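You operate a simulated robot arm through the tools that you are given. There is no shell and no other tool. Be economical: measure what you need, move in short steps, check, and stop when the job is done.

You are at the controls of a simulated robot arm. One attempt, no reset.

TASK
Warm the red seal till READY shows, then put it in the blue tray.
Fine: it heats only with the lid shut; switch the warmer off before you open it, and leave it open.

The check looks at the end state, three seconds after you hand in, the way a careful person would. Anything else that was tipped, shoved, dropped, spilled or broken makes it a failure. A push-on lid holds only when it is set on centred and level and pressed home; a screw cap is set on level and turned clockwise until tight.

THE ROBOT
A 7-joint arm with a two-finger parallel gripper, fixed in place. Base frame: the origin is at the foot of the arm, x ahead of it, y to its left, z up; the work surface is at about z = 0.003. Readings come in m, degrees, newtons and seconds.
With the tool pointing down near the work surface it reaches from about 0.24 to 0.62 m from the base axis. Its first joint turns from -66.0 to 66.0 degrees. Payload 2.6 kg.
The TCP is the grasp point between the finger pads, 0.03 m short of the fingertips. In the tool frame z runs along the fingers and y along their closing line. Largest opening 0.094 m; finger width 0.028, thickness 0.01; the body of the gripper, 0.05 by 0.096 m, starts 0.055 m behind the TCP.
Orientation is that of the tool frame in the base frame, as a unit quaternion [w, x, y, z]. With the fingers straight down and closing along the base's y, the tool's x points along the base's -x, its y along +y and its z along -z.

THE INTERFACE
- The arm moves only by the tool jog_arm. Its argument "commands" is one flat list of numbers, 7 for each row, row after row: the turn, a rotation vector about the tool's x, y, z in units of 6 degrees (1.0 is 6 degrees), then the shift along the tool's x, y, z in units of 40 mm (1.0 is 40 mm), then the finger opening in m, from 0 to 0.094. In form: [ax, ay, az, tx, ty, tz, claw, ax, ay, az, tx, ty, tz, claw, ...]. A call has 1 to 12 rows; each row shifts and turns the commanded pose from where the row before left it, along the tool's axes as they then stand. A call with a number of a shift or a turn outside -1 to 1 is refused whole. Each row takes 0.2 s and may step no farther than 0.05 m and 8.6 degrees from the row before; otherwise, or with a gripper value out of range, the whole call is refused. A pose out of reach is approached as far as the arm can. The call stops where the force on the tool passes 70 N (or 10 N more than at its start, if that is more) or the arm is blocked; 0.2 s more then pass. The fingers move at their own pace (about 0.072 m/s each) and stop on an object; they squeeze with about 37 N. The grip force told is the motor's: it shows also when the fingers shut on nothing. Time passes only in rows, and 0.2 s behind the last, so rows that do not move let the fingers close. It gives the time, the measured TCP pose, the force on the tool (base axes), the opening and the grip force at its end, in the units of the frame above (readings bear some noise), with the torque about the TCP (base axes, N m) and any sound that the robot's microphone picked up.
- Cameras (640 x 400 px; columns grow to the right, rows downward): "scene" is fixed at [0.058, 0.4557, 0.5529]; the picture's right is [-0.52, -0.86, 0.00], its down [-0.50, 0.30, -0.81] and it looks along [0.69, -0.42, -0.59] (base axes); focal length 255 px, centre (320, 200). "wrist" rides on the gripper at [0.076, 0.014, -0.102] in the tool frame; the picture's right is [-0.18, 0.98, 0.00], its down [-0.75, -0.14, -0.64] and it looks along [-0.63, -0.12, 0.77] (tool axes); focal length 243 px, centre (320, 200). There is no depth. A picture from a camera that has moved, and an enlarged one, comes with that camera's place and axes in the base frame and with its lens. The place of the scene camera against the robot may be out by one fixed shift of up to 0.012 m in any direction.
- camera(camera): a new picture of that camera. The clock stands still meanwhile.
- inspect(camera, box): a new picture of the part [left, top, right, bottom] of that camera's present view, enlarged. The clock stands still meanwhile.
- sign_off(): hands the job in; it is judged then, once.

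Work in short steps. Places have to be worked out from the pictures, the camera data and where the tool is seen: move nearer, look again, correct. Check each grasp and each placing, and mend what went wrong. You have 120 turns and 84 pictures in all, those below and enlarged ones among them. Open the gripper and draw the arm clear of the work before you hand the job in, unless the task says otherwise; then end with one line.

The tools are called after "Emit:" as a command line: name --argument value ..., lists and objects as JSON in quotes. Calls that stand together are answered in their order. jog_arm: Moves the arm, as the interface text tells. Its arguments: {"type":"object","properties":{"commands":{"type":"array","items":{"type":"number"}}},"required":["commands"]} The other tools are called the same way: camera (camera) takes a picture; inspect (camera, box) takes an enlarged picture of a part of a camera's view; sign_off () hands the job in.

At the start:

```text
t: 0.0
eef_pos: [0.3617, 0.1686, 0.3363]
ee_rot: [0.001, 0.0, 1.0, 0.0]
wrist_force: [-0.2, 0.0, -0.2]
ft_torque: [-0.01, 0.02, -0.01]
width: 0.0941
grip_force: 0.1
```

scene: 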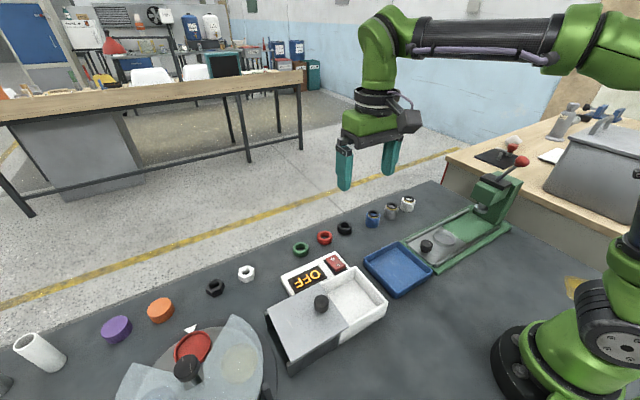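
wrist: 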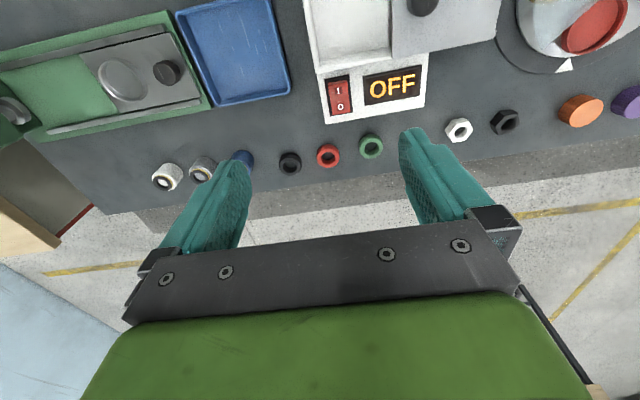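

The red ring is at about (0.525, 0.153). I'll look closer at the warmer and the rings before moving.

Emit:
inspect --camera "scene" --box '[240, 220, 440, 380]'

Emit:
inspect --camera "wrist" --box '[240, 0, 500, 180]'

```text
2.50 times, centred on (340, 300) of scene
camera zoom: at [0.058, 0.4557, 0.5529], right [-0.52, -0.86, 0.0], down [-0.5, 0.3, -0.81], along [0.69, -0.42, -0.59], focal length 637 px, centre (270, -50)
```

zoom: 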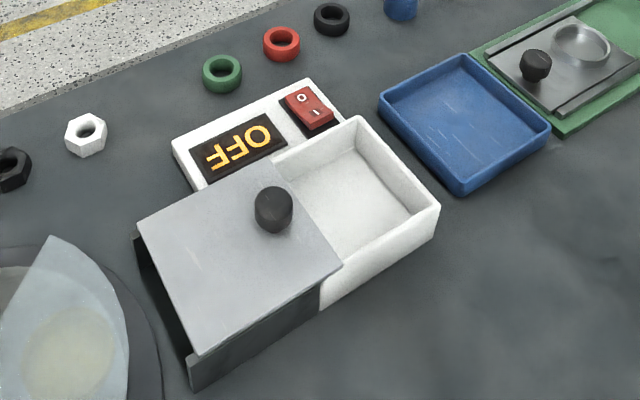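

```text
2.22 times, centred on (370, 90) of wrist
camera zoom: at [0.285, 0.1827, 0.4376], right [0.18, 0.98, 0.0], down [0.75, -0.14, 0.64], along [0.63, -0.12, -0.77], focal length 539 px, centre (209, 444)
```

zoom: 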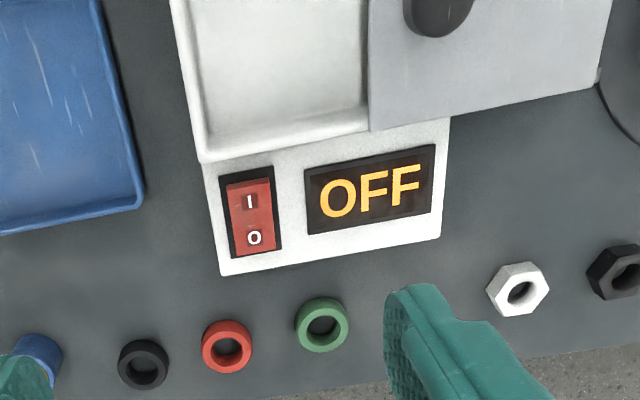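

Red is at (0.525,0.153), with neighbours 0.08 m away along y. I'm moving above it, with the fingers opened to 0.07.

Emit:
jog_arm --commands '[0, 0, 0, -0.82, -0.08, 0.82, 0.07, 0, 0, 0, -0.82, -0.08, 0.82, 0.07, 0, 0, 0, -0.82, -0.08, 0.82, 0.07, 0, 0, 0, -0.82, -0.08, 0.82, 0.07, 0, 0, 0, -0.82, -0.08, 0.82, 0.07, 0, 0, 0, 0, 0, 0.8, 0.07]'

Emit:
camera --camera "wrist"

```text
t: 1.4
eef_pos: [0.5266, 0.1507, 0.1384]
ee_rot: [0.0, 0.0, 1.0, 0.0]
wrist_force: [0.7, 0.3, 0.1]
ft_torque: [0.0, -0.01, 0.02]
width: 0.07
grip_force: 0.1
```

```text
79 pictures are left
camera wrist: at [0.4493, 0.1663, 0.2402], right [0.18, 0.98, 0.0], down [0.75, -0.14, 0.64], along [0.63, -0.12, -0.77], focal length 243 px, centre (320, 200)
```

wrist: 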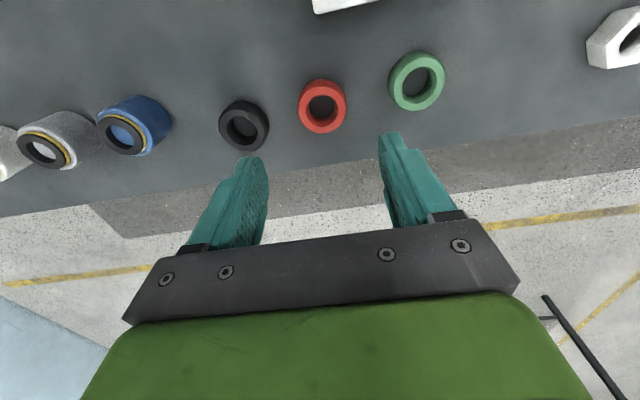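

Red is at (0.526, 0.154) and its diameter is about 0.044. I'm descending with a 0.062 opening, tips just above the table.

Emit:
jog_arm --commands '[0, 0, 0, 0, 0.08, 0.8, 0.062, 0, 0, 0, 0, 0, 0.8, 0.062, 0, 0, 0, 0, 0, 0.6, 0.062, 0, 0, 0, 0, 0, 0.3, 0.062]'

Emit:
camera --camera "wrist"

```text
t: 2.4
eef_pos: [0.5267, 0.1556, 0.0383]
ee_rot: [0.001, 0.001, 1.0, 0.0]
wrist_force: [0.3, 0.2, -0.2]
ft_torque: [-0.04, 0.01, 0.02]
width: 0.0618
grip_force: 0.1
```

```text
78 pictures are left
camera wrist: at [0.45, 0.1702, 0.1401], right [0.18, 0.98, 0.0], down [0.75, -0.14, 0.64], along [0.63, -0.12, -0.77], focal length 243 px, centre (320, 200)
```

wrist: 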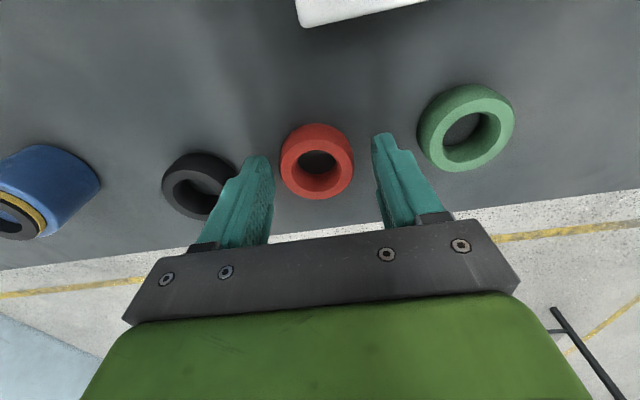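

The fingers straddle the ring, so I close them and lift slightly.

Emit:
jog_arm --commands '[0, 0, 0, 0.06, -0.03, 0, 0.03, 0, 0, 0, 0, 0, 0, 0.03, 0, 0, 0, 0, 0, 0, 0.03, 0, 0, 0, 0, 0, 0, 0.03, 0, 0, 0, 0, 0, -0.5, 0.03, 0, 0, 0, 0, 0, -0.5, 0.03]'

Emit:
camera --camera "wrist"

```text
t: 3.8
eef_pos: [0.5252, 0.1546, 0.0798]
ee_rot: [0.0, -0.001, 1.0, 0.0]
wrist_force: [0.4, -0.2, -1.3]
ft_torque: [0.03, 0.0, 0.01]
width: 0.0436
grip_force: 37.1
```

```text
77 pictures are left
camera wrist: at [0.4477, 0.1688, 0.1818], right [0.18, 0.98, 0.0], down [0.75, -0.14, 0.64], along [0.63, -0.12, -0.77], focal length 243 px, centre (320, 200)
```

wrist: 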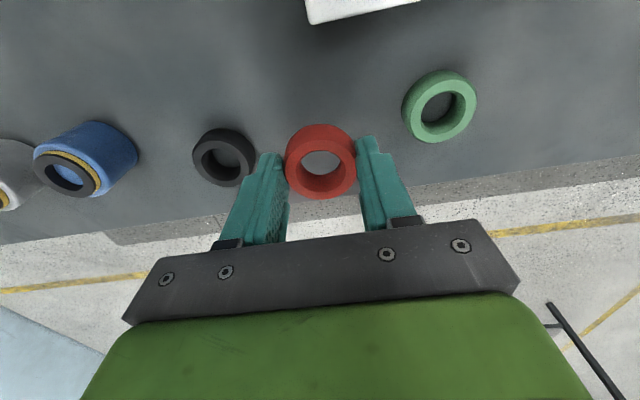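

The ring is held, 0.0436 across. I'm lifting it and carrying it back over the warmer's open half, about (0.30, 0.20), to look.

Emit:
jog_arm --commands '[0, 0, 0, 0, 0, -1, 0.03, 0, 0, 0, 0, 0, -1, 0.03, 0, 0, 0, 0, 0, -1, 0.03, 0, 0, 0, 1, 0.2, -0.4, 0.03, 0, 0, 0, 1, 0.2, 0, 0.03, 0, 0, 0, 1, 0.2, 0, 0.03, 0, 0, 0, 1, 0.2, 0, 0.03, 0, 0, 0, 1, 0.2, 0, 0.03]'

Emit:
camera --camera "wrist"

Emit:
camera --camera "scene"

```text
t: 5.6
eef_pos: [0.3243, 0.1932, 0.2152]
ee_rot: [0.0, 0.0, 1.0, 0.0]
wrist_force: [0.4, 0.0, 0.4]
ft_torque: [0.04, -0.01, 0.03]
width: 0.0435
grip_force: 37.2
```

```text
76 pictures are left
camera wrist: at [0.2466, 0.2078, 0.3175], right [0.18, 0.98, 0.0], down [0.75, -0.14, 0.64], along [0.63, -0.12, -0.77], focal length 243 px, centre (320, 200)
```

wrist: 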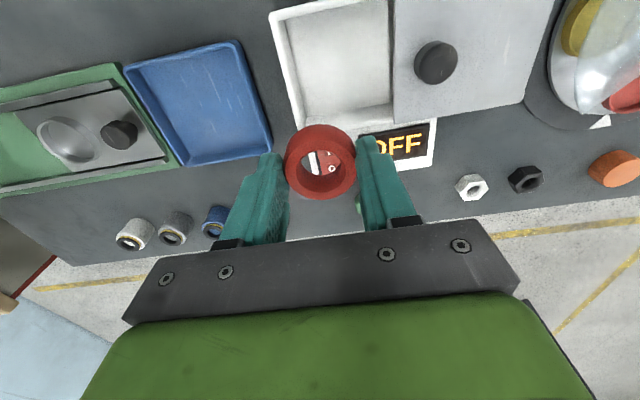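

```text
75 pictures are left
```

scene: 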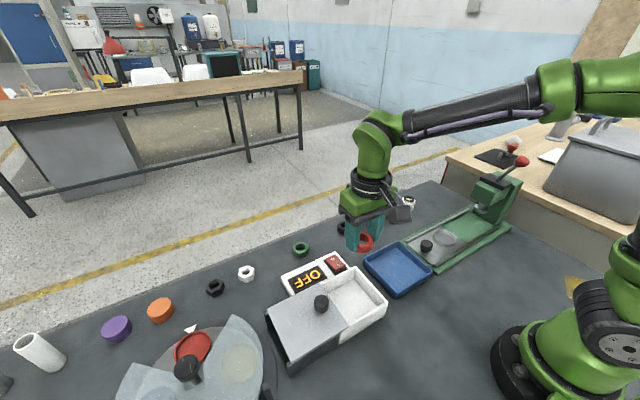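

The rim spans about x 0.25–0.36, and the open bay about y 0.17–0.265 at x 0.305. I centre at (0.305, 0.213), descend to 0.11 and check.

Emit:
jog_arm --commands '[0, 0, 0, 0.48, 0.49, 0, 0.03, 0, 0, 0, 0, 0, 0.9, 0.03, 0, 0, 0, 0, 0, 0.9, 0.03, 0, 0, 0, 0, 0, 0.8, 0.03]'

Emit:
camera --camera "wrist"

Emit:
inspect --camera "scene" --box '[240, 200, 440, 380]'

```text
t: 6.6
eef_pos: [0.303, 0.2135, 0.1099]
ee_rot: [0.0, 0.0, 1.0, 0.0]
wrist_force: [-0.1, 0.2, -1.1]
ft_torque: [0.0, 0.04, 0.02]
width: 0.0436
grip_force: 37.1
```

```text
74 pictures are left
camera wrist: at [0.226, 0.2285, 0.2125], right [0.18, 0.98, 0.0], down [0.75, -0.14, 0.64], along [0.63, -0.12, -0.77], focal length 243 px, centre (320, 200)
```

wrist: 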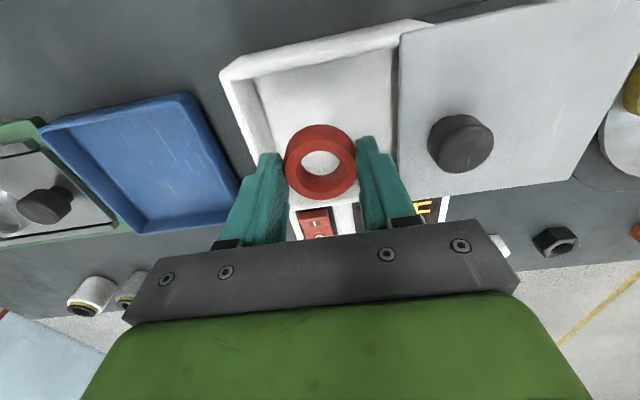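

```text
2.22 times, centred on (340, 290) of scene
camera zoom: at [0.058, 0.4557, 0.5529], right [-0.52, -0.86, 0.0], down [-0.5, 0.3, -0.81], along [0.69, -0.42, -0.59], focal length 566 px, centre (276, 0)
```

zoom: 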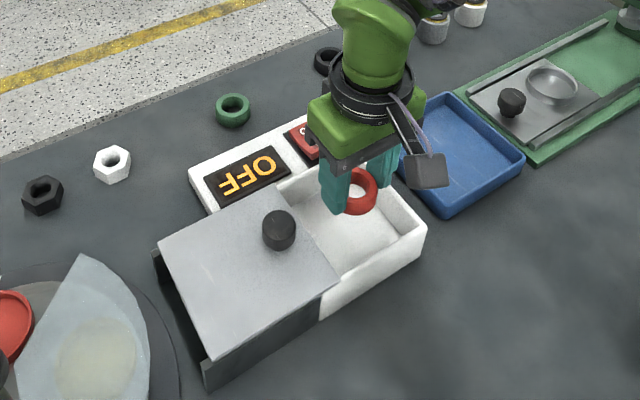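

The ring is over the bay and clear of rim and lid (rim z about 0.045). I descend until the ring nears the floor.

Emit:
jog_arm --commands '[0, 0, 0, -0.05, 0, 0.6, 0.03, 0, 0, 0, 0, 0, 0.5, 0.03, 0, 0, 0, 0, 0, 0.3, 0.03, 0, 0, 0, 0, 0, 0.1, 0.03]'

Emit:
inspect --camera "scene" --box '[290, 220, 410, 320]'

```text
t: 7.6
eef_pos: [0.3075, 0.2146, 0.0515]
ee_rot: [-0.001, 0.0, 1.0, 0.0]
wrist_force: [0.4, -0.1, -0.3]
ft_torque: [-0.01, 0.0, 0.01]
width: 0.0436
grip_force: 37.0
```

```text
4.00 times, centred on (350, 270) of scene
camera zoom: at [0.058, 0.4557, 0.5529], right [-0.52, -0.86, 0.0], down [-0.5, 0.3, -0.81], along [0.69, -0.42, -0.59], focal length 1020 px, centre (200, -80)
```

zoom: 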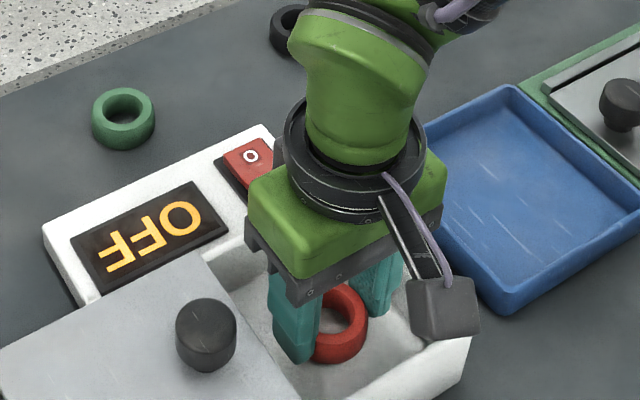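

Still free air, so I go down in 2 mm steps watching the force.

Emit:
jog_arm --commands '[0, 0, 0, 0, 0, 0.06, 0.03, 0, 0, 0, 0, 0, 0.06, 0.03, 0, 0, 0, 0, 0, 0, 0.03]'

```text
t: 8.4
eef_pos: [0.3087, 0.214, 0.0473]
ee_rot: [0.001, 0.0, 1.0, 0.001]
wrist_force: [-7.9, -2.6, 34.1]
ft_torque: [-0.1, 0.31, -0.03]
width: 0.0432
grip_force: 37.0
```

The ring is on the floor (contact at TCP z 0.047). I release it gently and rise.

Emit:
jog_arm --commands '[0, 0, 0, 0, 0, -0.03, 0.056, 0, 0, 0, 0, 0, 0, 0.056, 0, 0, 0, 0, 0, -0.6, 0.056, 0, 0, 0, 0, 0, -1, 0.056, 0, 0, 0, 0, 0, -1, 0.056, 0, 0, 0, 0, 0, -1, 0.056]'

Emit:
camera --camera "wrist"

Emit:
inspect --camera "scene" --box '[240, 220, 440, 380]'

```text
t: 9.8
eef_pos: [0.304, 0.2135, 0.1915]
ee_rot: [-0.001, 0.0, 1.0, 0.0]
wrist_force: [-0.8, 0.4, -0.4]
ft_torque: [0.0, 0.0, 0.0]
width: 0.0561
grip_force: 0.1
```

```text
71 pictures are left
camera wrist: at [0.2287, 0.2274, 0.2941], right [0.18, 0.98, 0.0], down [0.75, -0.14, 0.64], along [0.63, -0.12, -0.77], focal length 243 px, centre (320, 200)
```

wrist: 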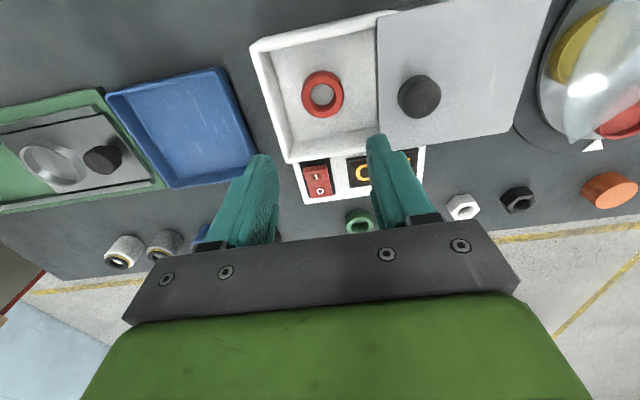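

```text
2.50 times, centred on (340, 300) of scene
camera zoom: at [0.058, 0.4557, 0.5529], right [-0.52, -0.86, 0.0], down [-0.5, 0.3, -0.81], along [0.69, -0.42, -0.59], focal length 637 px, centre (270, -50)
```

zoom: 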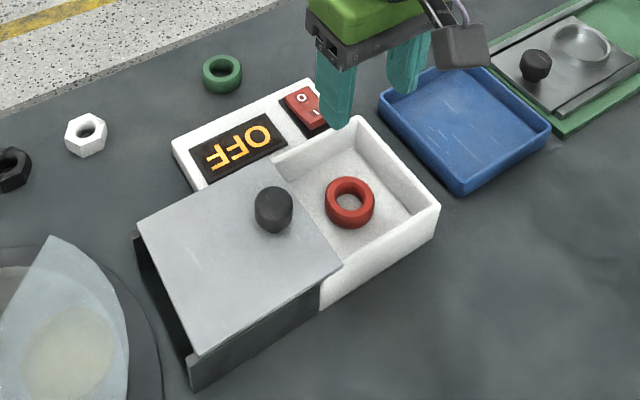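

The ring is flat in the bay. The knob is at about (0.311, 0.301) with its top near z 0.072. I move above it with the gripper open, then lower to TCP z 0.088.

Emit:
jog_arm --commands '[0, 0, 0, -0.09, 1, 0, 0.08, 0, 0, 0, -0.09, 1, 0, 0.08, 0, 0, 0, 0, 0.19, 0.8, 0.08, 0, 0, 0, 0, 0, 0.8, 0.08]'

Emit:
camera --camera "wrist"

```text
t: 10.8
eef_pos: [0.3137, 0.3034, 0.1269]
ee_rot: [-0.001, 0.0, 1.0, 0.0]
wrist_force: [0.8, -0.2, 0.1]
ft_torque: [0.01, -0.01, 0.0]
width: 0.08
grip_force: 0.0
```

```text
69 pictures are left
camera wrist: at [0.2354, 0.3178, 0.2292], right [0.18, 0.98, 0.0], down [0.75, -0.14, 0.64], along [0.63, -0.12, -0.77], focal length 243 px, centre (320, 200)
```

wrist: 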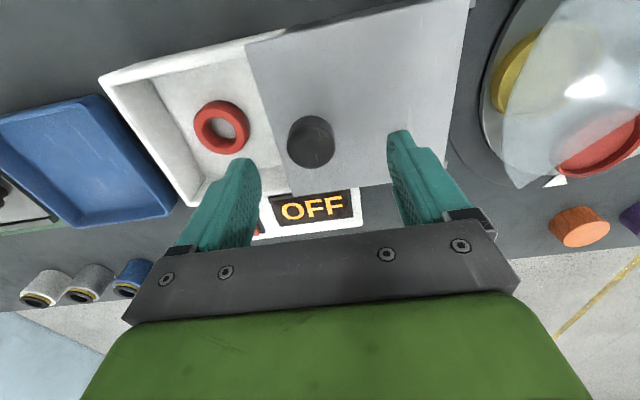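

The knob centre reads (0.308, 0.297). I shift a few mm, descend, and close on it.

Emit:
jog_arm --commands '[0, 0, 0, 0.11, -0.15, 0.4, 0.07, 0, 0, 0, 0, 0, 0.4, 0.07, 0, 0, 0, 0, 0, 0.2, 0.07]'

Emit:
inspect --camera "scene" --box '[240, 220, 440, 380]'

Emit:
camera --camera "wrist"

```text
t: 11.6
eef_pos: [0.3099, 0.2976, 0.0888]
ee_rot: [0.001, -0.002, 1.0, 0.003]
wrist_force: [-3.6, -1.0, 17.8]
ft_torque: [0.64, 0.26, 0.1]
width: 0.0696
grip_force: 0.1
```

```text
2.50 times, centred on (340, 300) of scene
camera zoom: at [0.058, 0.4556, 0.5529], right [-0.52, -0.86, 0.0], down [-0.5, 0.3, -0.81], along [0.69, -0.42, -0.59], focal length 637 px, centre (270, -50)
```

zoom: 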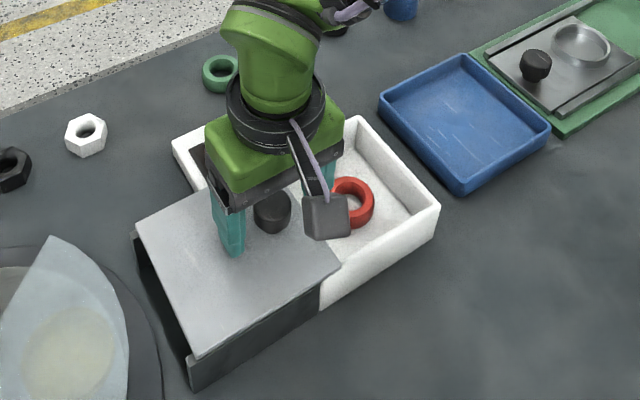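

```text
67 pictures are left
camera wrist: at [0.232, 0.3116, 0.191], right [0.18, 0.98, 0.01], down [0.75, -0.14, 0.64], along [0.63, -0.11, -0.77], focal length 243 px, centre (320, 200)
```

wrist: 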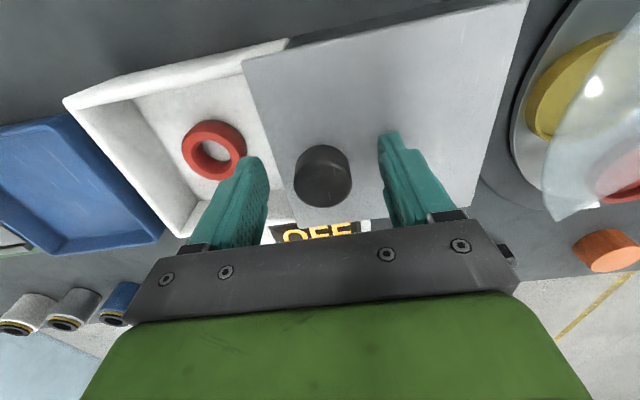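

A fingertip is touching the lid, so I raise 6 mm and close on the knob.

Emit:
jog_arm --commands '[0, 0, 0, -0.05, 0.02, -0.18, 0.07, 0, 0, 0, 0, 0, 0, 0.025, 0, 0, 0, 0, 0, 0, 0.025, 0, 0, 0, 0, 0, 0, 0.025, 0, 0, 0, 0, 0, 0, 0.025]'

```text
t: 12.8
eef_pos: [0.3123, 0.2962, 0.0945]
ee_rot: [0.0, -0.001, 1.0, 0.0]
wrist_force: [1.3, -0.6, -6.6]
ft_torque: [0.41, 0.08, 0.0]
width: 0.0311
grip_force: 45.3
```

The knob is gripped (0.031 wide). I slide it toward -y in 20 mm steps.

Emit:
jog_arm --commands '[0, 0, 0, 0, -0.5, 0, 0.025, 0, 0, 0, 0, -0.5, 0, 0.025, 0, 0, 0, 0, -0.5, 0, 0.025]'

Emit:
inspect --camera "scene" --box '[240, 220, 440, 380]'

```text
t: 13.6
eef_pos: [0.311, 0.238, 0.095]
ee_rot: [0.0, 0.0, 1.0, -0.001]
wrist_force: [-3.5, 0.1, 10.0]
ft_torque: [-0.87, 0.82, -0.04]
width: 0.0311
grip_force: 44.5
```

```text
2.50 times, centred on (340, 300) of scene
camera zoom: at [0.058, 0.4557, 0.5529], right [-0.52, -0.86, 0.0], down [-0.5, 0.3, -0.81], along [0.69, -0.42, -0.59], focal length 637 px, centre (270, -50)
```

zoom: 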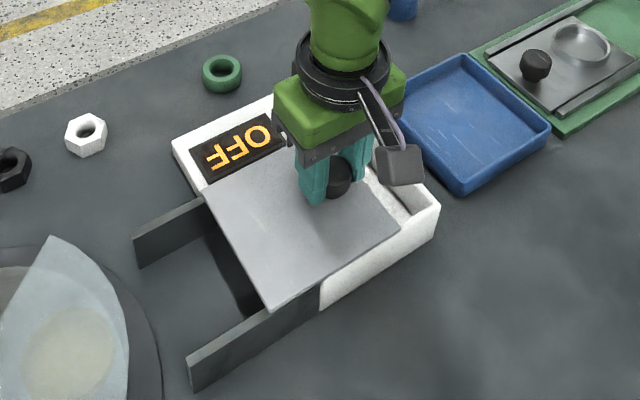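

It slides well with about 0.045 left. I continue, slower at the end.

Emit:
jog_arm --commands '[0, 0, 0, 0, -0.5, 0, 0.025, 0, 0, 0, 0, -0.4, 0, 0.025, 0, 0, 0, 0, -0.1, 0, 0.025, 0, 0, 0, 0, -0.1, 0, 0.025, 0, 0, 0, 0, -0.1, 0, 0.025]'

Emit:
inspect --camera "scene" --box '[240, 220, 440, 380]'

```text
t: 14.8
eef_pos: [0.3112, 0.1899, 0.0934]
ee_rot: [0.0, -0.001, 1.0, 0.001]
wrist_force: [13.8, 12.1, -21.4]
ft_torque: [-0.01, 0.39, -0.13]
width: 0.0312
grip_force: 45.1
```

```text
2.50 times, centred on (340, 300) of scene
camera zoom: at [0.0581, 0.4558, 0.5528], right [-0.52, -0.86, 0.0], down [-0.51, 0.3, -0.81], along [0.69, -0.42, -0.59], focal length 637 px, centre (270, -50)
```

zoom: 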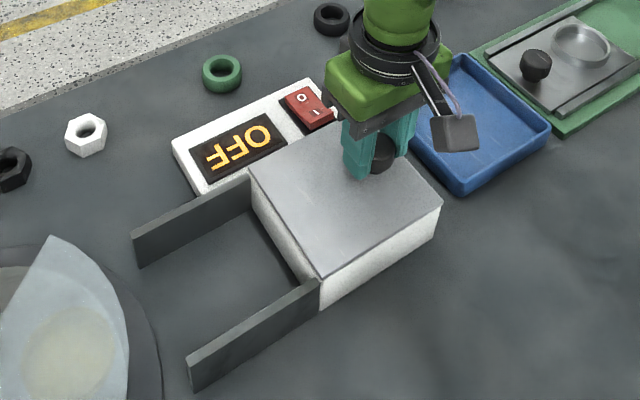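

It looks nearly shut. I push in 3 mm steps to feel the stop.

Emit:
jog_arm --commands '[0, 0, 0, 0, -0.08, 0, 0.025, 0, 0, 0, 0, -0.08, 0, 0.025, 0, 0, 0, 0, 0, 0, 0.025]'

Emit:
inspect --camera "scene" --box '[300, 240, 400, 320]'

```text
t: 15.6
eef_pos: [0.3111, 0.1887, 0.096]
ee_rot: [0.004, -0.007, 1.0, 0.007]
wrist_force: [16.6, 58.5, -34.6]
ft_torque: [0.13, -0.1, -0.21]
width: 0.0317
grip_force: 45.1
```

```text
5.00 times, centred on (350, 280) of scene
camera zoom: at [0.0581, 0.4558, 0.5528], right [-0.52, -0.86, 0.0], down [-0.51, 0.3, -0.81], along [0.69, -0.42, -0.59], focal length 1275 px, centre (170, -200)
```

zoom: 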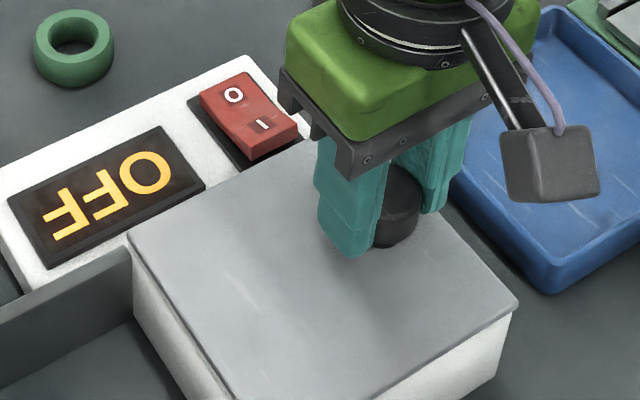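

Hard stop, so the lid is shut. I relax the push, release the knob and rise.

Emit:
jog_arm --commands '[0, 0, 0, 0, 0.13, 0, 0.06, 0, 0, 0, 0, 0, 0, 0.06, 0, 0, 0, 0, 0, 0, 0.06, 0, 0, 0, 0, 0, -0.8, 0.06, 0, 0, 0, 0, 0, -1, 0.06]'

Emit:
inspect --camera "scene" --box '[240, 220, 440, 380]'

Emit:
camera --camera "wrist"

```text
t: 16.8
eef_pos: [0.313, 0.1852, 0.166]
ee_rot: [-0.001, -0.001, 1.0, -0.001]
wrist_force: [-0.5, 0.0, 0.5]
ft_torque: [-0.03, -0.02, 0.01]
width: 0.0601
grip_force: 0.1
```

```text
2.50 times, centred on (340, 300) of scene
camera zoom: at [0.058, 0.4557, 0.5529], right [-0.52, -0.86, 0.0], down [-0.5, 0.3, -0.81], along [0.69, -0.42, -0.59], focal length 637 px, centre (270, -50)
```

zoom: 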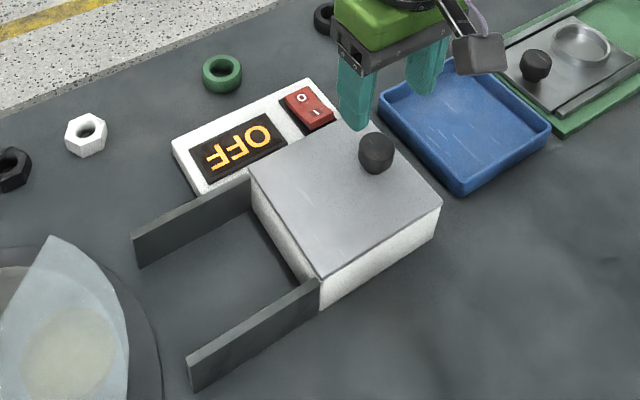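

```text
62 pictures are left
camera wrist: at [0.2346, 0.1994, 0.2687], right [0.18, 0.98, 0.0], down [0.75, -0.14, 0.64], along [0.63, -0.12, -0.77], focal length 243 px, centre (320, 200)
```

wrist: 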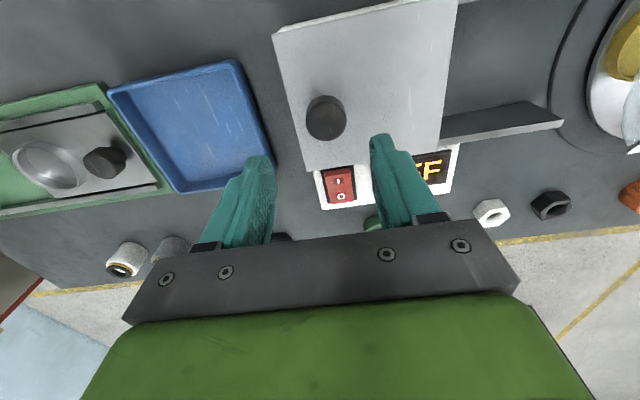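

The lid is shut. The rocker is centred at about (0.416, 0.190), with the I end toward the robot near x 0.40. I close the fingers and move over the I end.

Emit:
jog_arm --commands '[0, 0, 0, -0.7, 0.04, 0, 0, 0, 0, 0, -0.7, 0.04, 0, 0, 0, 0, 0, -0.72, 0.04, 0, 0, 0, 0, 0, 0, 0, 0.8, 0, 0, 0, 0, 0, 0, 0.8, 0]'

Emit:
camera --camera "wrist"

Emit:
inspect --camera "scene" --box '[280, 220, 400, 320]'

```text
t: 18.0
eef_pos: [0.396, 0.1912, 0.1021]
ee_rot: [0.001, -0.001, 1.0, 0.0]
wrist_force: [0.1, 0.3, -0.5]
ft_torque: [-0.02, 0.02, -0.02]
width: 0.0001
grip_force: 33.4
```

```text
61 pictures are left
camera wrist: at [0.3194, 0.2064, 0.2044], right [0.18, 0.98, 0.0], down [0.75, -0.14, 0.64], along [0.63, -0.12, -0.77], focal length 243 px, centre (320, 200)
```

wrist: 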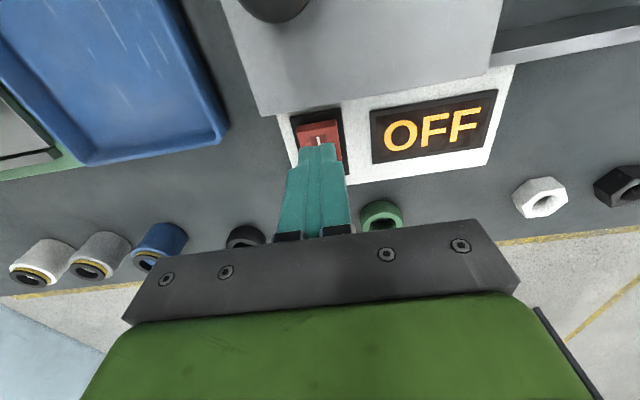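

```text
4.00 times, centred on (340, 270) of scene
camera zoom: at [0.058, 0.4557, 0.5529], right [-0.52, -0.86, 0.0], down [-0.5, 0.3, -0.81], along [0.69, -0.42, -0.59], focal length 1020 px, centre (240, -80)
```

zoom: 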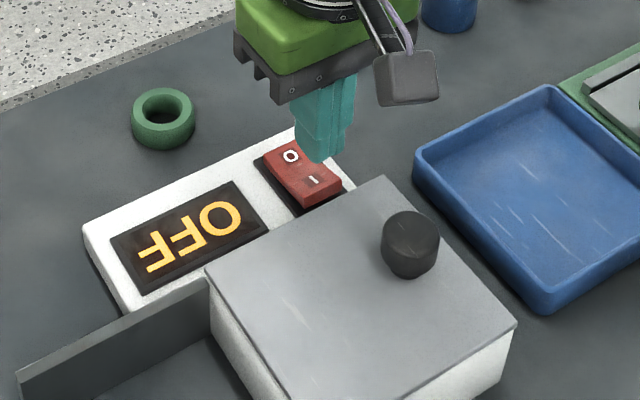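

Aim is right (I mark at 0.403, 0.190). I press down in small steps.

Emit:
jog_arm --commands '[0, 0, 0, 0, 0, 0.5, 0, 0, 0, 0, 0, 0, 0.3, 0, 0, 0, 0, 0, 0, 0.12, 0, 0, 0, 0, 0, 0, 0.1, 0]'

Emit:
inspect --camera "scene" --box '[280, 220, 400, 320]'

```text
t: 19.2
eef_pos: [0.3968, 0.1912, 0.0667]
ee_rot: [0.002, 0.002, 1.0, 0.001]
wrist_force: [-3.3, -2.0, 5.1]
ft_torque: [-0.04, 0.01, 0.02]
width: 0.0001
grip_force: 32.9
heard: click
stopped in row 4: the force on the tool passed its limit at 71 N (the readings are from after the stop); the commanded pose is now the measured one
```

```text
4.00 times, centred on (340, 270) of scene
camera zoom: at [0.058, 0.4557, 0.5529], right [-0.52, -0.86, 0.0], down [-0.5, 0.3, -0.81], along [0.69, -0.42, -0.59], focal length 1020 px, centre (240, -80)
```

zoom: 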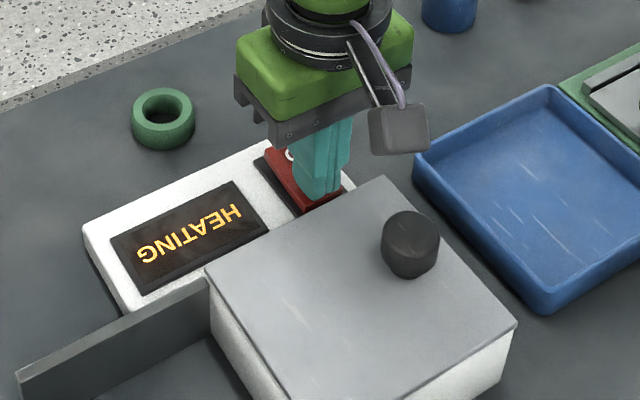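

Click, and the display reads HEATING. I rise, move over the O end (x about 0.434), and wait.

Emit:
jog_arm --commands '[0, 0, 0, 0, 0, -0.9, 0, 0, 0, 0, -0.92, -0.03, 0, 0, 0, 0, 0, 0, 0, 0, 0, 0, 0, 0, 0, 0, 0, 0, 0, 0, 0, 0, 0, 0, 0, 0, 0, 0, 0, 0, 0, 0, 0, 0, 0, 0, 0, 0, 0, 0, 0, 0, 0, 0, 0, 0, 0, 0, 0, 0, 0, 0, 0, 0, 0, 0, 0, 0, 0, 0, 0, 0, 0, 0, 0, 0, 0, 0, 0, 0, 0, 0, 0, 0]'

Emit:
inspect --camera "scene" --box '[280, 220, 400, 320]'

Emit:
camera --camera "wrist"

```text
t: 21.8
eef_pos: [0.4336, 0.1901, 0.1017]
ee_rot: [0.002, 0.002, 1.0, 0.001]
wrist_force: [0.3, -0.3, 0.6]
ft_torque: [0.03, 0.01, 0.0]
width: 0.0001
grip_force: 33.1
```

```text
4.00 times, centred on (340, 270) of scene
camera zoom: at [0.058, 0.4557, 0.5529], right [-0.52, -0.86, 0.0], down [-0.5, 0.3, -0.81], along [0.69, -0.42, -0.59], focal length 1020 px, centre (240, -80)
```

zoom: 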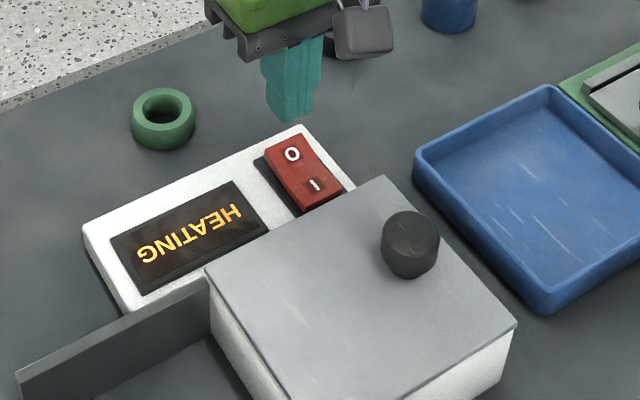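

```text
57 pictures are left
camera wrist: at [0.356, 0.2048, 0.2045], right [0.19, 0.98, 0.0], down [0.75, -0.14, 0.64], along [0.63, -0.12, -0.76], focal length 243 px, centre (320, 200)
```

wrist: 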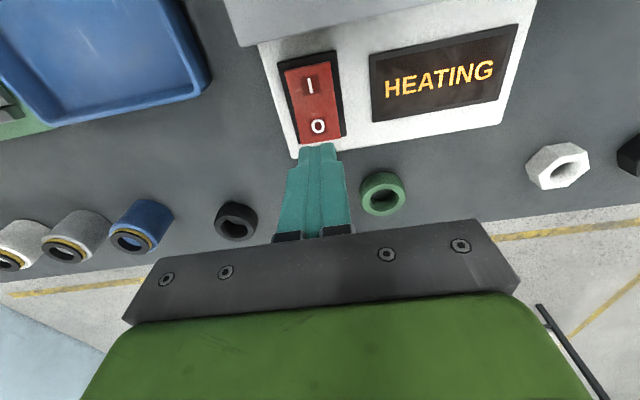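

Still HEATING. I shift 3 mm back and keep waiting.

Emit:
jog_arm --commands '[0, 0, 0, 0.08, 0, 0, 0, 0, 0, 0, 0, 0, 0, 0, 0, 0, 0, 0, 0, 0, 0, 0, 0, 0, 0, 0, 0, 0, 0, 0, 0, 0, 0, 0, 0, 0, 0, 0, 0, 0, 0, 0, 0, 0, 0, 0, 0, 0, 0, 0, 0, 0, 0, 0, 0, 0, 0, 0, 0, 0, 0, 0, 0, 0, 0, 0, 0, 0, 0, 0, 0, 0, 0, 0, 0, 0, 0, 0, 0, 0, 0, 0, 0, 0]'

Emit:
jog_arm --commands '[0, 0, 0, 0, 0, 0, 0, 0, 0, 0, 0, 0, 0, 0, 0, 0, 0, 0, 0, 0, 0, 0, 0, 0, 0, 0, 0, 0, 0, 0, 0, 0, 0, 0, 0, 0, 0, 0, 0, 0, 0, 0, 0, 0, 0, 0, 0, 0, 0, 0, 0, 0, 0, 0, 0, 0, 0, 0, 0, 0, 0, 0, 0, 0, 0, 0, 0, 0, 0, 0, 0, 0, 0, 0, 0, 0, 0, 0, 0, 0, 0, 0, 0, 0]'

Emit:
inspect --camera "scene" --box '[280, 220, 400, 320]'

```text
t: 24.4
eef_pos: [0.4305, 0.1893, 0.1028]
ee_rot: [0.002, 0.001, 1.0, 0.001]
wrist_force: [0.8, 0.4, -0.7]
ft_torque: [0.02, 0.0, 0.0]
width: 0.0001
grip_force: 32.9
```

```text
t: 27.0
eef_pos: [0.4294, 0.1888, 0.1023]
ee_rot: [0.001, 0.001, 1.0, 0.001]
wrist_force: [-0.4, 0.3, 0.3]
ft_torque: [-0.03, -0.04, 0.04]
width: 0.0
grip_force: 32.8
```

```text
4.00 times, centred on (340, 270) of scene
camera zoom: at [0.058, 0.4557, 0.5529], right [-0.52, -0.86, 0.0], down [-0.5, 0.3, -0.81], along [0.69, -0.42, -0.59], focal length 1020 px, centre (240, -80)
```

zoom: 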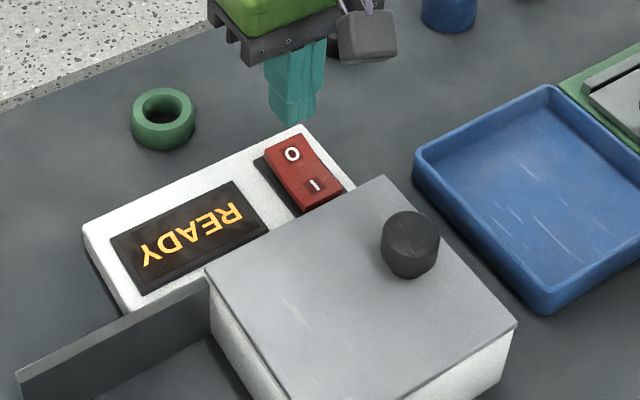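

READY shows. I press the O end to switch it off.

Emit:
jog_arm --commands '[0, 0, 0, -0.06, 0.03, 0.5, 0, 0, 0, 0, 0, 0, 0.3, 0, 0, 0, 0, 0, 0, 0.12, 0, 0, 0, 0, 0, 0, 0.1, 0]'

Emit:
inspect --camera "scene" --box '[280, 220, 400, 320]'

```text
t: 28.0
eef_pos: [0.4357, 0.1919, 0.0656]
ee_rot: [0.006, 0.003, 1.0, 0.003]
wrist_force: [-9.4, -9.6, 49.0]
ft_torque: [-0.25, 0.97, 0.12]
width: 0.0
grip_force: 33.2
```

```text
4.00 times, centred on (340, 270) of scene
camera zoom: at [0.0578, 0.4556, 0.553], right [-0.52, -0.86, 0.0], down [-0.5, 0.3, -0.81], along [0.69, -0.42, -0.59], focal length 1020 px, centre (240, -80)
```

zoom: 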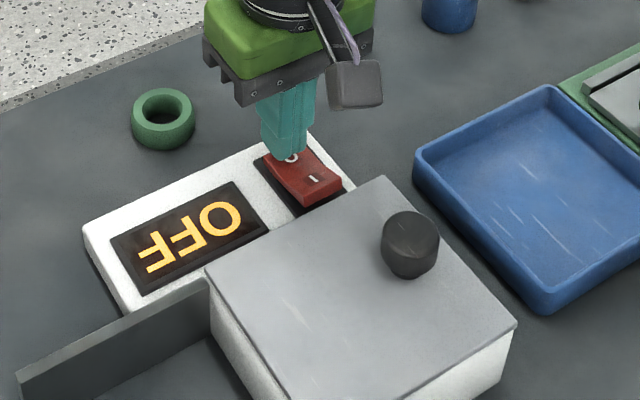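

OFF. I rise, go back over the knob at about (0.312, 0.189), and check.

Emit:
jog_arm --commands '[0, 0, 0, 0, 0, -1, 0, 0, 0, 0, 0, 0, -1, 0.03, 0, 0, 0, 0, 0, -0.4, 0.07, 0, 0, 0, 1, -0.02, 0, 0.07, 0, 0, 0, 1, -0.02, 0, 0.07, 0, 0, 0, 1, -0.02, 0, 0.07, 0, 0, 0, 0.1, 0, 0.6, 0.07]'

Emit:
camera --camera "wrist"

```text
t: 29.6
eef_pos: [0.3114, 0.1887, 0.1334]
ee_rot: [0.002, 0.001, 1.0, 0.001]
wrist_force: [0.1, 0.7, 0.7]
ft_torque: [-0.01, 0.02, 0.0]
width: 0.0701
grip_force: 0.1
```

```text
54 pictures are left
camera wrist: at [0.2334, 0.2034, 0.2348], right [0.19, 0.98, 0.0], down [0.75, -0.14, 0.64], along [0.63, -0.12, -0.76], focal length 243 px, centre (320, 200)
```

wrist: 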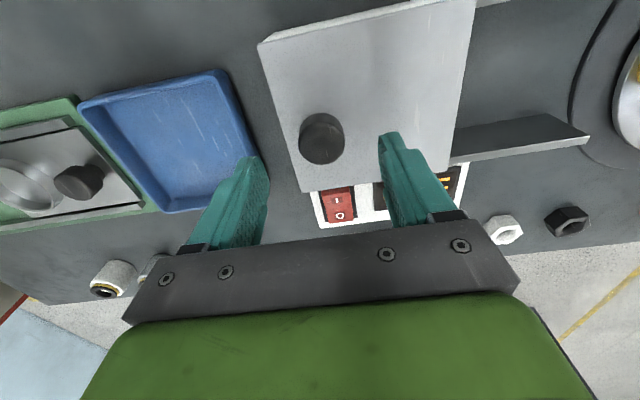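

Aligned with the knob. I descend to TCP z 0.094, grip, and slide 60 mm toward +y.

Emit:
jog_arm --commands '[0, 0, 0, 0.02, 0.03, 0.5, 0.07, 0, 0, 0, 0, 0, 0.47, 0.07, 0, 0, 0, 0, 0, 0, 0.025, 0, 0, 0, 0, 0, 0, 0.025, 0, 0, 0, 0, 0, 0, 0.025, 0, 0, 0, 0, 0, 0, 0.025, 0, 0, 0, 0, 0.3, 0, 0.025, 0, 0, 0, 0, 0.5, 0, 0.025, 0, 0, 0, 0, 0.5, 0, 0.025]'

Emit:
inspect --camera "scene" --box '[240, 220, 440, 380]'

```text
t: 31.6
eef_pos: [0.309, 0.2411, 0.0931]
ee_rot: [0.002, 0.003, 1.0, 0.001]
wrist_force: [12.7, 0.2, -11.4]
ft_torque: [0.02, 0.51, -0.09]
width: 0.031
grip_force: 44.5
```

```text
2.50 times, centred on (340, 300) of scene
camera zoom: at [0.0581, 0.4557, 0.5528], right [-0.52, -0.86, 0.0], down [-0.5, 0.3, -0.81], along [0.69, -0.42, -0.59], focal length 637 px, centre (270, -50)
```

zoom: 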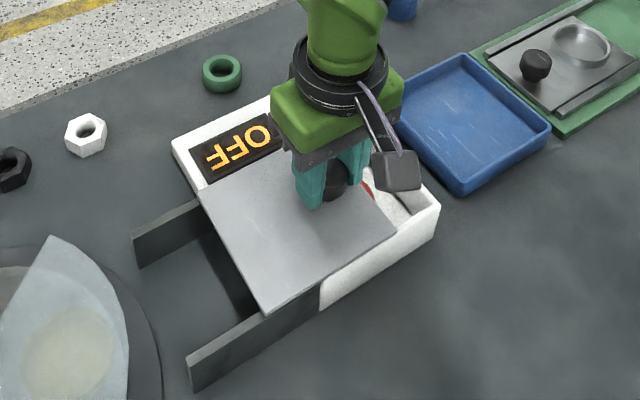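

The lid is sliding open. I continue to the original open position (y about 0.299).

Emit:
jog_arm --commands '[0, 0, 0, 0, 0.5, 0, 0.025, 0, 0, 0, 0, 0.5, 0, 0.025, 0, 0, 0, 0, 0.3, 0, 0.025, 0, 0, 0, 0, 0.1, 0, 0.025, 0, 0, 0, 0, 0.06, 0, 0.025]'

Emit:
inspect --camera "scene" --box '[240, 220, 440, 380]'

```text
t: 32.8
eef_pos: [0.309, 0.2999, 0.0943]
ee_rot: [0.003, 0.002, 1.0, 0.0]
wrist_force: [25.1, -1.3, -27.3]
ft_torque: [0.02, -0.3, 0.0]
width: 0.0311
grip_force: 44.7
```

```text
2.50 times, centred on (340, 300) of scene
camera zoom: at [0.0581, 0.4558, 0.5528], right [-0.52, -0.86, 0.0], down [-0.51, 0.3, -0.81], along [0.69, -0.42, -0.59], focal length 637 px, centre (270, -50)
```

zoom: 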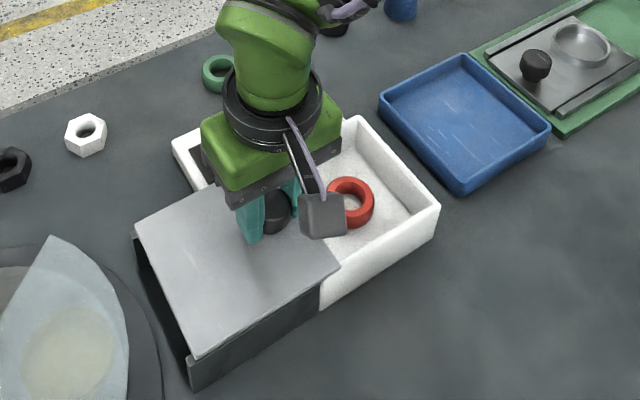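

The lid is fully open with the ring unmoved. I release, rise, and move above the ring to look.

Emit:
jog_arm --commands '[0, 0, 0, 0, 0, 0, 0.06, 0, 0, 0, 0, 0, 0, 0.06, 0, 0, 0, 0, 0, 0, 0.06, 0, 0, 0, 0, 0, -0.8, 0.06, 0, 0, 0, 0, 0, -0.8, 0.06, 0, 0, 0, 0, -1, 0, 0.06, 0, 0, 0, 0, -1, 0, 0.06, 0, 0, 0, 0, -0.15, 0.5, 0.06]'

Emit:
camera --camera "wrist"

```text
t: 34.6
eef_pos: [0.3068, 0.2151, 0.1373]
ee_rot: [0.002, 0.0, 1.0, 0.001]
wrist_force: [0.2, -0.9, 0.0]
ft_torque: [-0.02, -0.02, 0.02]
width: 0.0598
grip_force: 0.1
```

```text
51 pictures are left
camera wrist: at [0.2296, 0.2288, 0.2398], right [0.19, 0.98, 0.0], down [0.75, -0.14, 0.64], along [0.63, -0.12, -0.76], focal length 243 px, centre (320, 200)
```

wrist: 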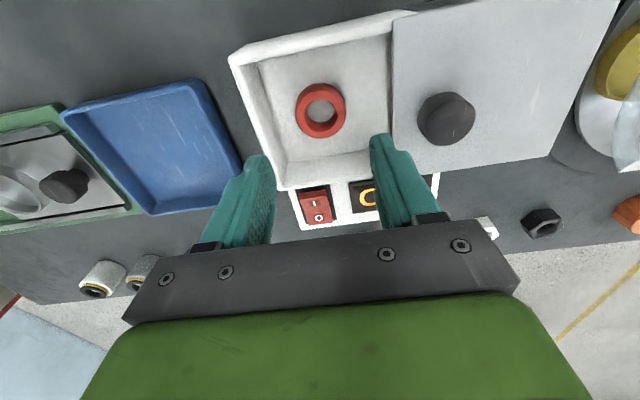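

The ring is at (0.307, 0.214), aligned. I descend and grasp it.

Emit:
jog_arm --commands '[0, 0, 0, 0, -0.02, 0.8, 0.058, 0, 0, 0, 0, 0, 0.8, 0.058, 0, 0, 0, 0, 0, 0.55, 0.058, 0, 0, 0, 0, 0, 0.05, 0.058, 0, 0, 0, 0, 0, 0, 0.03, 0, 0, 0, 0, 0, 0, 0.03, 0, 0, 0, 0, 0, 0, 0.03, 0, 0, 0, 0, 0, -0.6, 0.03, 0, 0, 0, 0, 0, -1, 0.03, 0, 0, 0, 0, 0, -1, 0.03, 0, 0, 0, 0, 0, -0.8, 0.03]'

Emit:
camera --camera "wrist"

```text
t: 37.0
eef_pos: [0.309, 0.2134, 0.1876]
ee_rot: [0.002, 0.002, 1.0, 0.001]
wrist_force: [0.5, -0.3, -0.7]
ft_torque: [-0.02, 0.01, 0.0]
width: 0.0436
grip_force: 37.0
```

```text
50 pictures are left
camera wrist: at [0.2304, 0.2285, 0.2898], right [0.19, 0.98, 0.0], down [0.75, -0.14, 0.64], along [0.63, -0.12, -0.76], focal length 243 px, centre (320, 200)
```

wrist: 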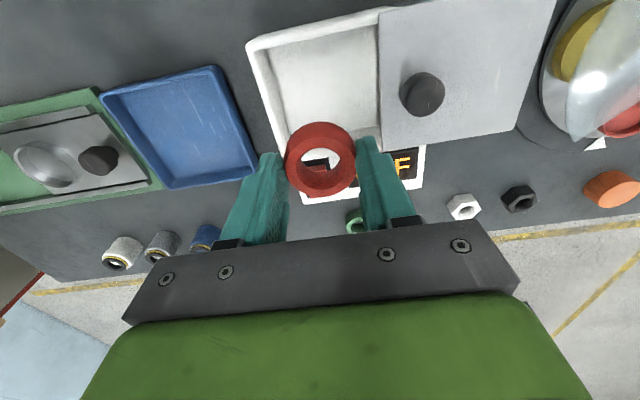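

The ring is held at 0.0436. The tray centre is about (0.32, 0.045), so I move over it and look.

Emit:
jog_arm --commands '[0, 0, 0, -0.06, -1, 0, 0.03, 0, 0, 0, -0.06, -1, 0, 0.03, 0, 0, 0, -0.06, -1, 0, 0.03, 0, 0, 0, -0.06, -1, 0, 0.03, 0, 0, 0, 0, -0.2, 0.8, 0.03, 0, 0, 0, 0, 0, 0.5, 0.03]'

Emit:
camera --camera "wrist"

Emit:
inspect --camera "scene" --box '[300, 200, 500, 340]'

```text
t: 38.4
eef_pos: [0.3171, 0.0471, 0.1347]
ee_rot: [0.002, 0.001, 1.0, 0.001]
wrist_force: [-0.1, 0.6, -1.2]
ft_torque: [0.0, -0.02, -0.06]
width: 0.0433
grip_force: 36.9
```

```text
49 pictures are left
camera wrist: at [0.2391, 0.0622, 0.2367], right [0.19, 0.98, 0.0], down [0.75, -0.14, 0.64], along [0.63, -0.12, -0.76], focal length 243 px, centre (320, 200)
```

wrist: 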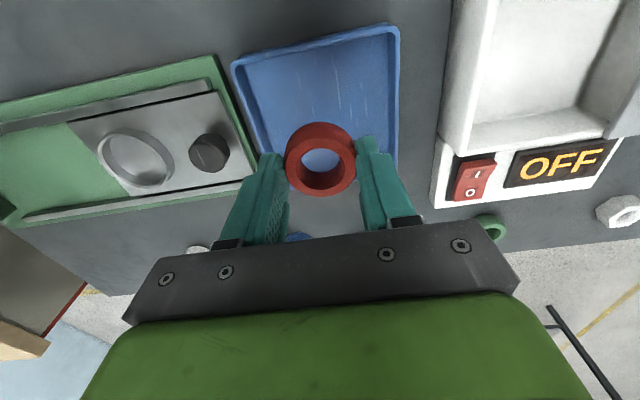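

```text
2.86 times, centred on (400, 270) of scene
camera zoom: at [0.058, 0.4557, 0.5529], right [-0.52, -0.86, 0.0], down [-0.5, 0.3, -0.81], along [0.69, -0.42, -0.59], focal length 728 px, centre (91, 0)
```

zoom: 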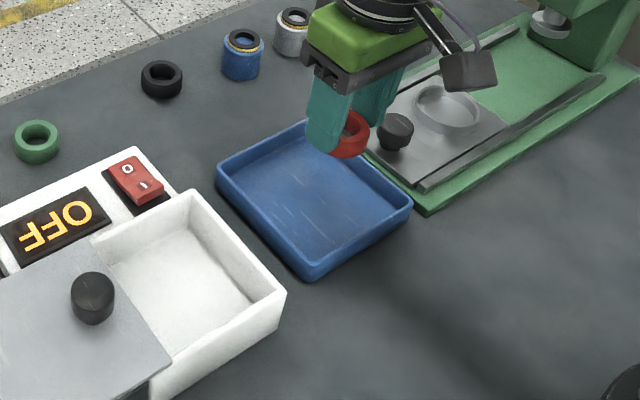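

The tray spans about y -0.013 to 0.113 and x 0.265 to 0.375, and the ring is nearly centred. I descend slowly.

Emit:
jog_arm --commands '[0, 0, 0, 0, 0.06, 0.8, 0.03, 0, 0, 0, 0, 0, 0.8, 0.03, 0, 0, 0, 0, 0, 0.5, 0.03, 0, 0, 0, 0, 0, 0.06, 0.03, 0, 0, 0, 0, 0, 0, 0.03]'

Emit:
inspect --camera "scene" --box '[340, 220, 460, 310]'

```text
t: 39.6
eef_pos: [0.3174, 0.0482, 0.0478]
ee_rot: [0.002, 0.002, 1.0, 0.001]
wrist_force: [-0.2, 0.1, -0.2]
ft_torque: [0.02, -0.02, 0.01]
width: 0.0437
grip_force: 36.8
```

```text
4.44 times, centred on (400, 265) of scene
camera zoom: at [0.058, 0.4557, 0.5529], right [-0.52, -0.86, 0.0], down [-0.5, 0.3, -0.81], along [0.69, -0.42, -0.59], focal length 1133 px, centre (-36, -89)
```

zoom: 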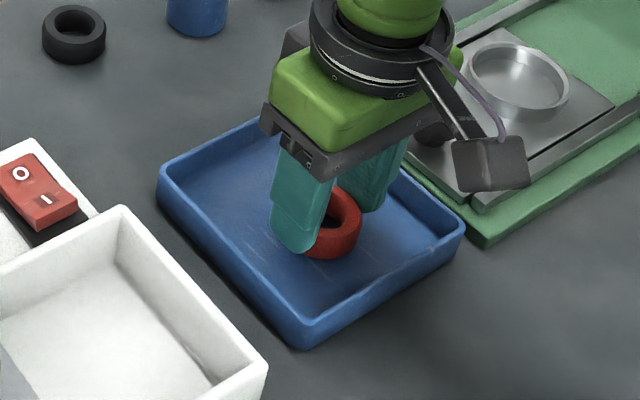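

No contact yet; I go down in 2 mm steps.

Emit:
jog_arm --commands '[0, 0, 0, 0, 0, 0.06, 0.03, 0, 0, 0, 0, 0, 0.05, 0.03, 0, 0, 0, 0, 0, 0, 0.03]'

```text
t: 40.4
eef_pos: [0.3177, 0.0494, 0.0446]
ee_rot: [0.003, 0.002, 1.0, 0.001]
wrist_force: [-12.0, -1.4, 39.2]
ft_torque: [-0.1, 0.44, -0.01]
width: 0.0432
grip_force: 37.0
```

The ring is on the tray floor. I release and rise clear.

Emit:
jog_arm --commands '[0, 0, 0, 0, 0, -0.03, 0.062, 0, 0, 0, 0, 0, 0, 0.062, 0, 0, 0, 0, 0, 0, 0.062, 0, 0, 0, 0, 0, -0.6, 0.062, 0, 0, 0, 0, 0, -1, 0.062, 0, 0, 0, 0, 0, -1, 0.08, 0, 0, 0, 0, 0, -1, 0.08, 0, 0, 0, 0, 0, -1, 0.08]'

Emit:
camera --camera "wrist"

Emit:
camera --camera "scene"

Emit:
inspect --camera "scene" --box '[240, 220, 460, 380]'

```text
t: 42.2
eef_pos: [0.3185, 0.0492, 0.229]
ee_rot: [0.002, 0.002, 1.0, 0.002]
wrist_force: [-0.2, -0.8, -0.8]
ft_torque: [0.0, 0.04, -0.02]
width: 0.0802
grip_force: 0.0
```

```text
46 pictures are left
camera wrist: at [0.2403, 0.0634, 0.331], right [0.19, 0.98, 0.0], down [0.75, -0.14, 0.64], along [0.63, -0.12, -0.77], focal length 243 px, centre (320, 200)
```

wrist: 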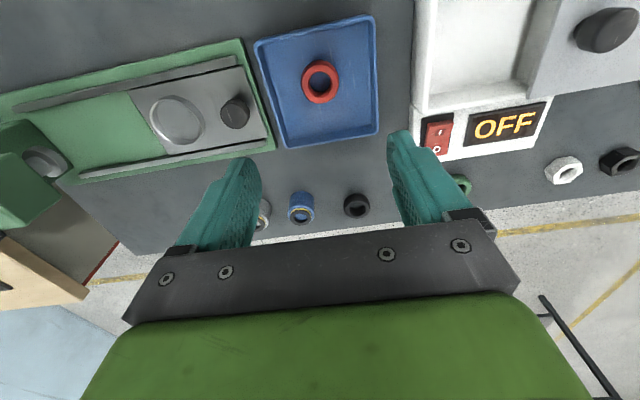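

```text
45 pictures are left
```

scene: 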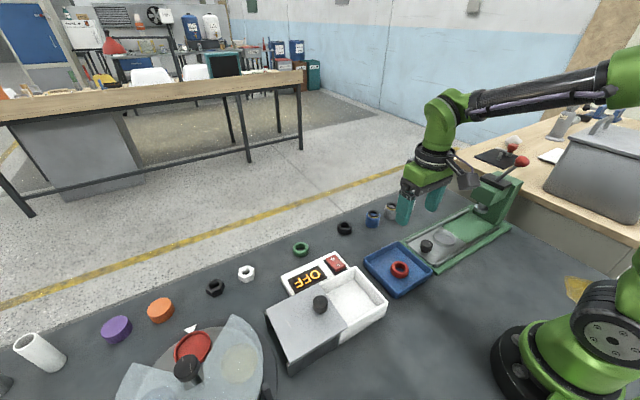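

```text
2.50 times, centred on (350, 300) of scene
camera zoom: at [0.058, 0.4557, 0.5529], right [-0.52, -0.86, 0.0], down [-0.5, 0.3, -0.81], along [0.69, -0.42, -0.59], focal length 637 px, centre (245, -50)
```

zoom: 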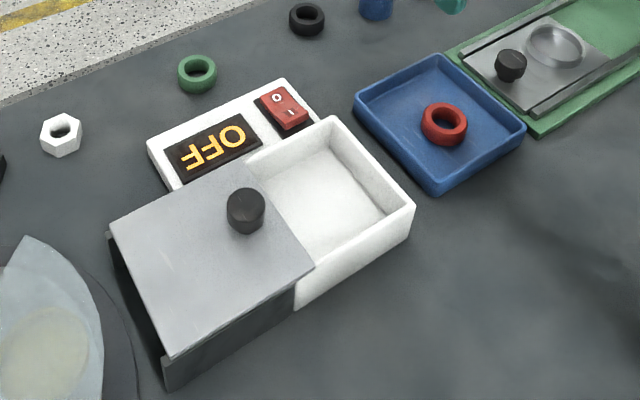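

The ring is flat in the blue tray, the warmer is off with its lid open, nothing else has moved, and the arm is clear. I hand in.

Emit:
sign_off

```text
The job is handed in.
```

The red seal was warmed until READY showed and now lies flat in the blue tray; the warmer is switched off with its lid open, and nothing else was disturbed.
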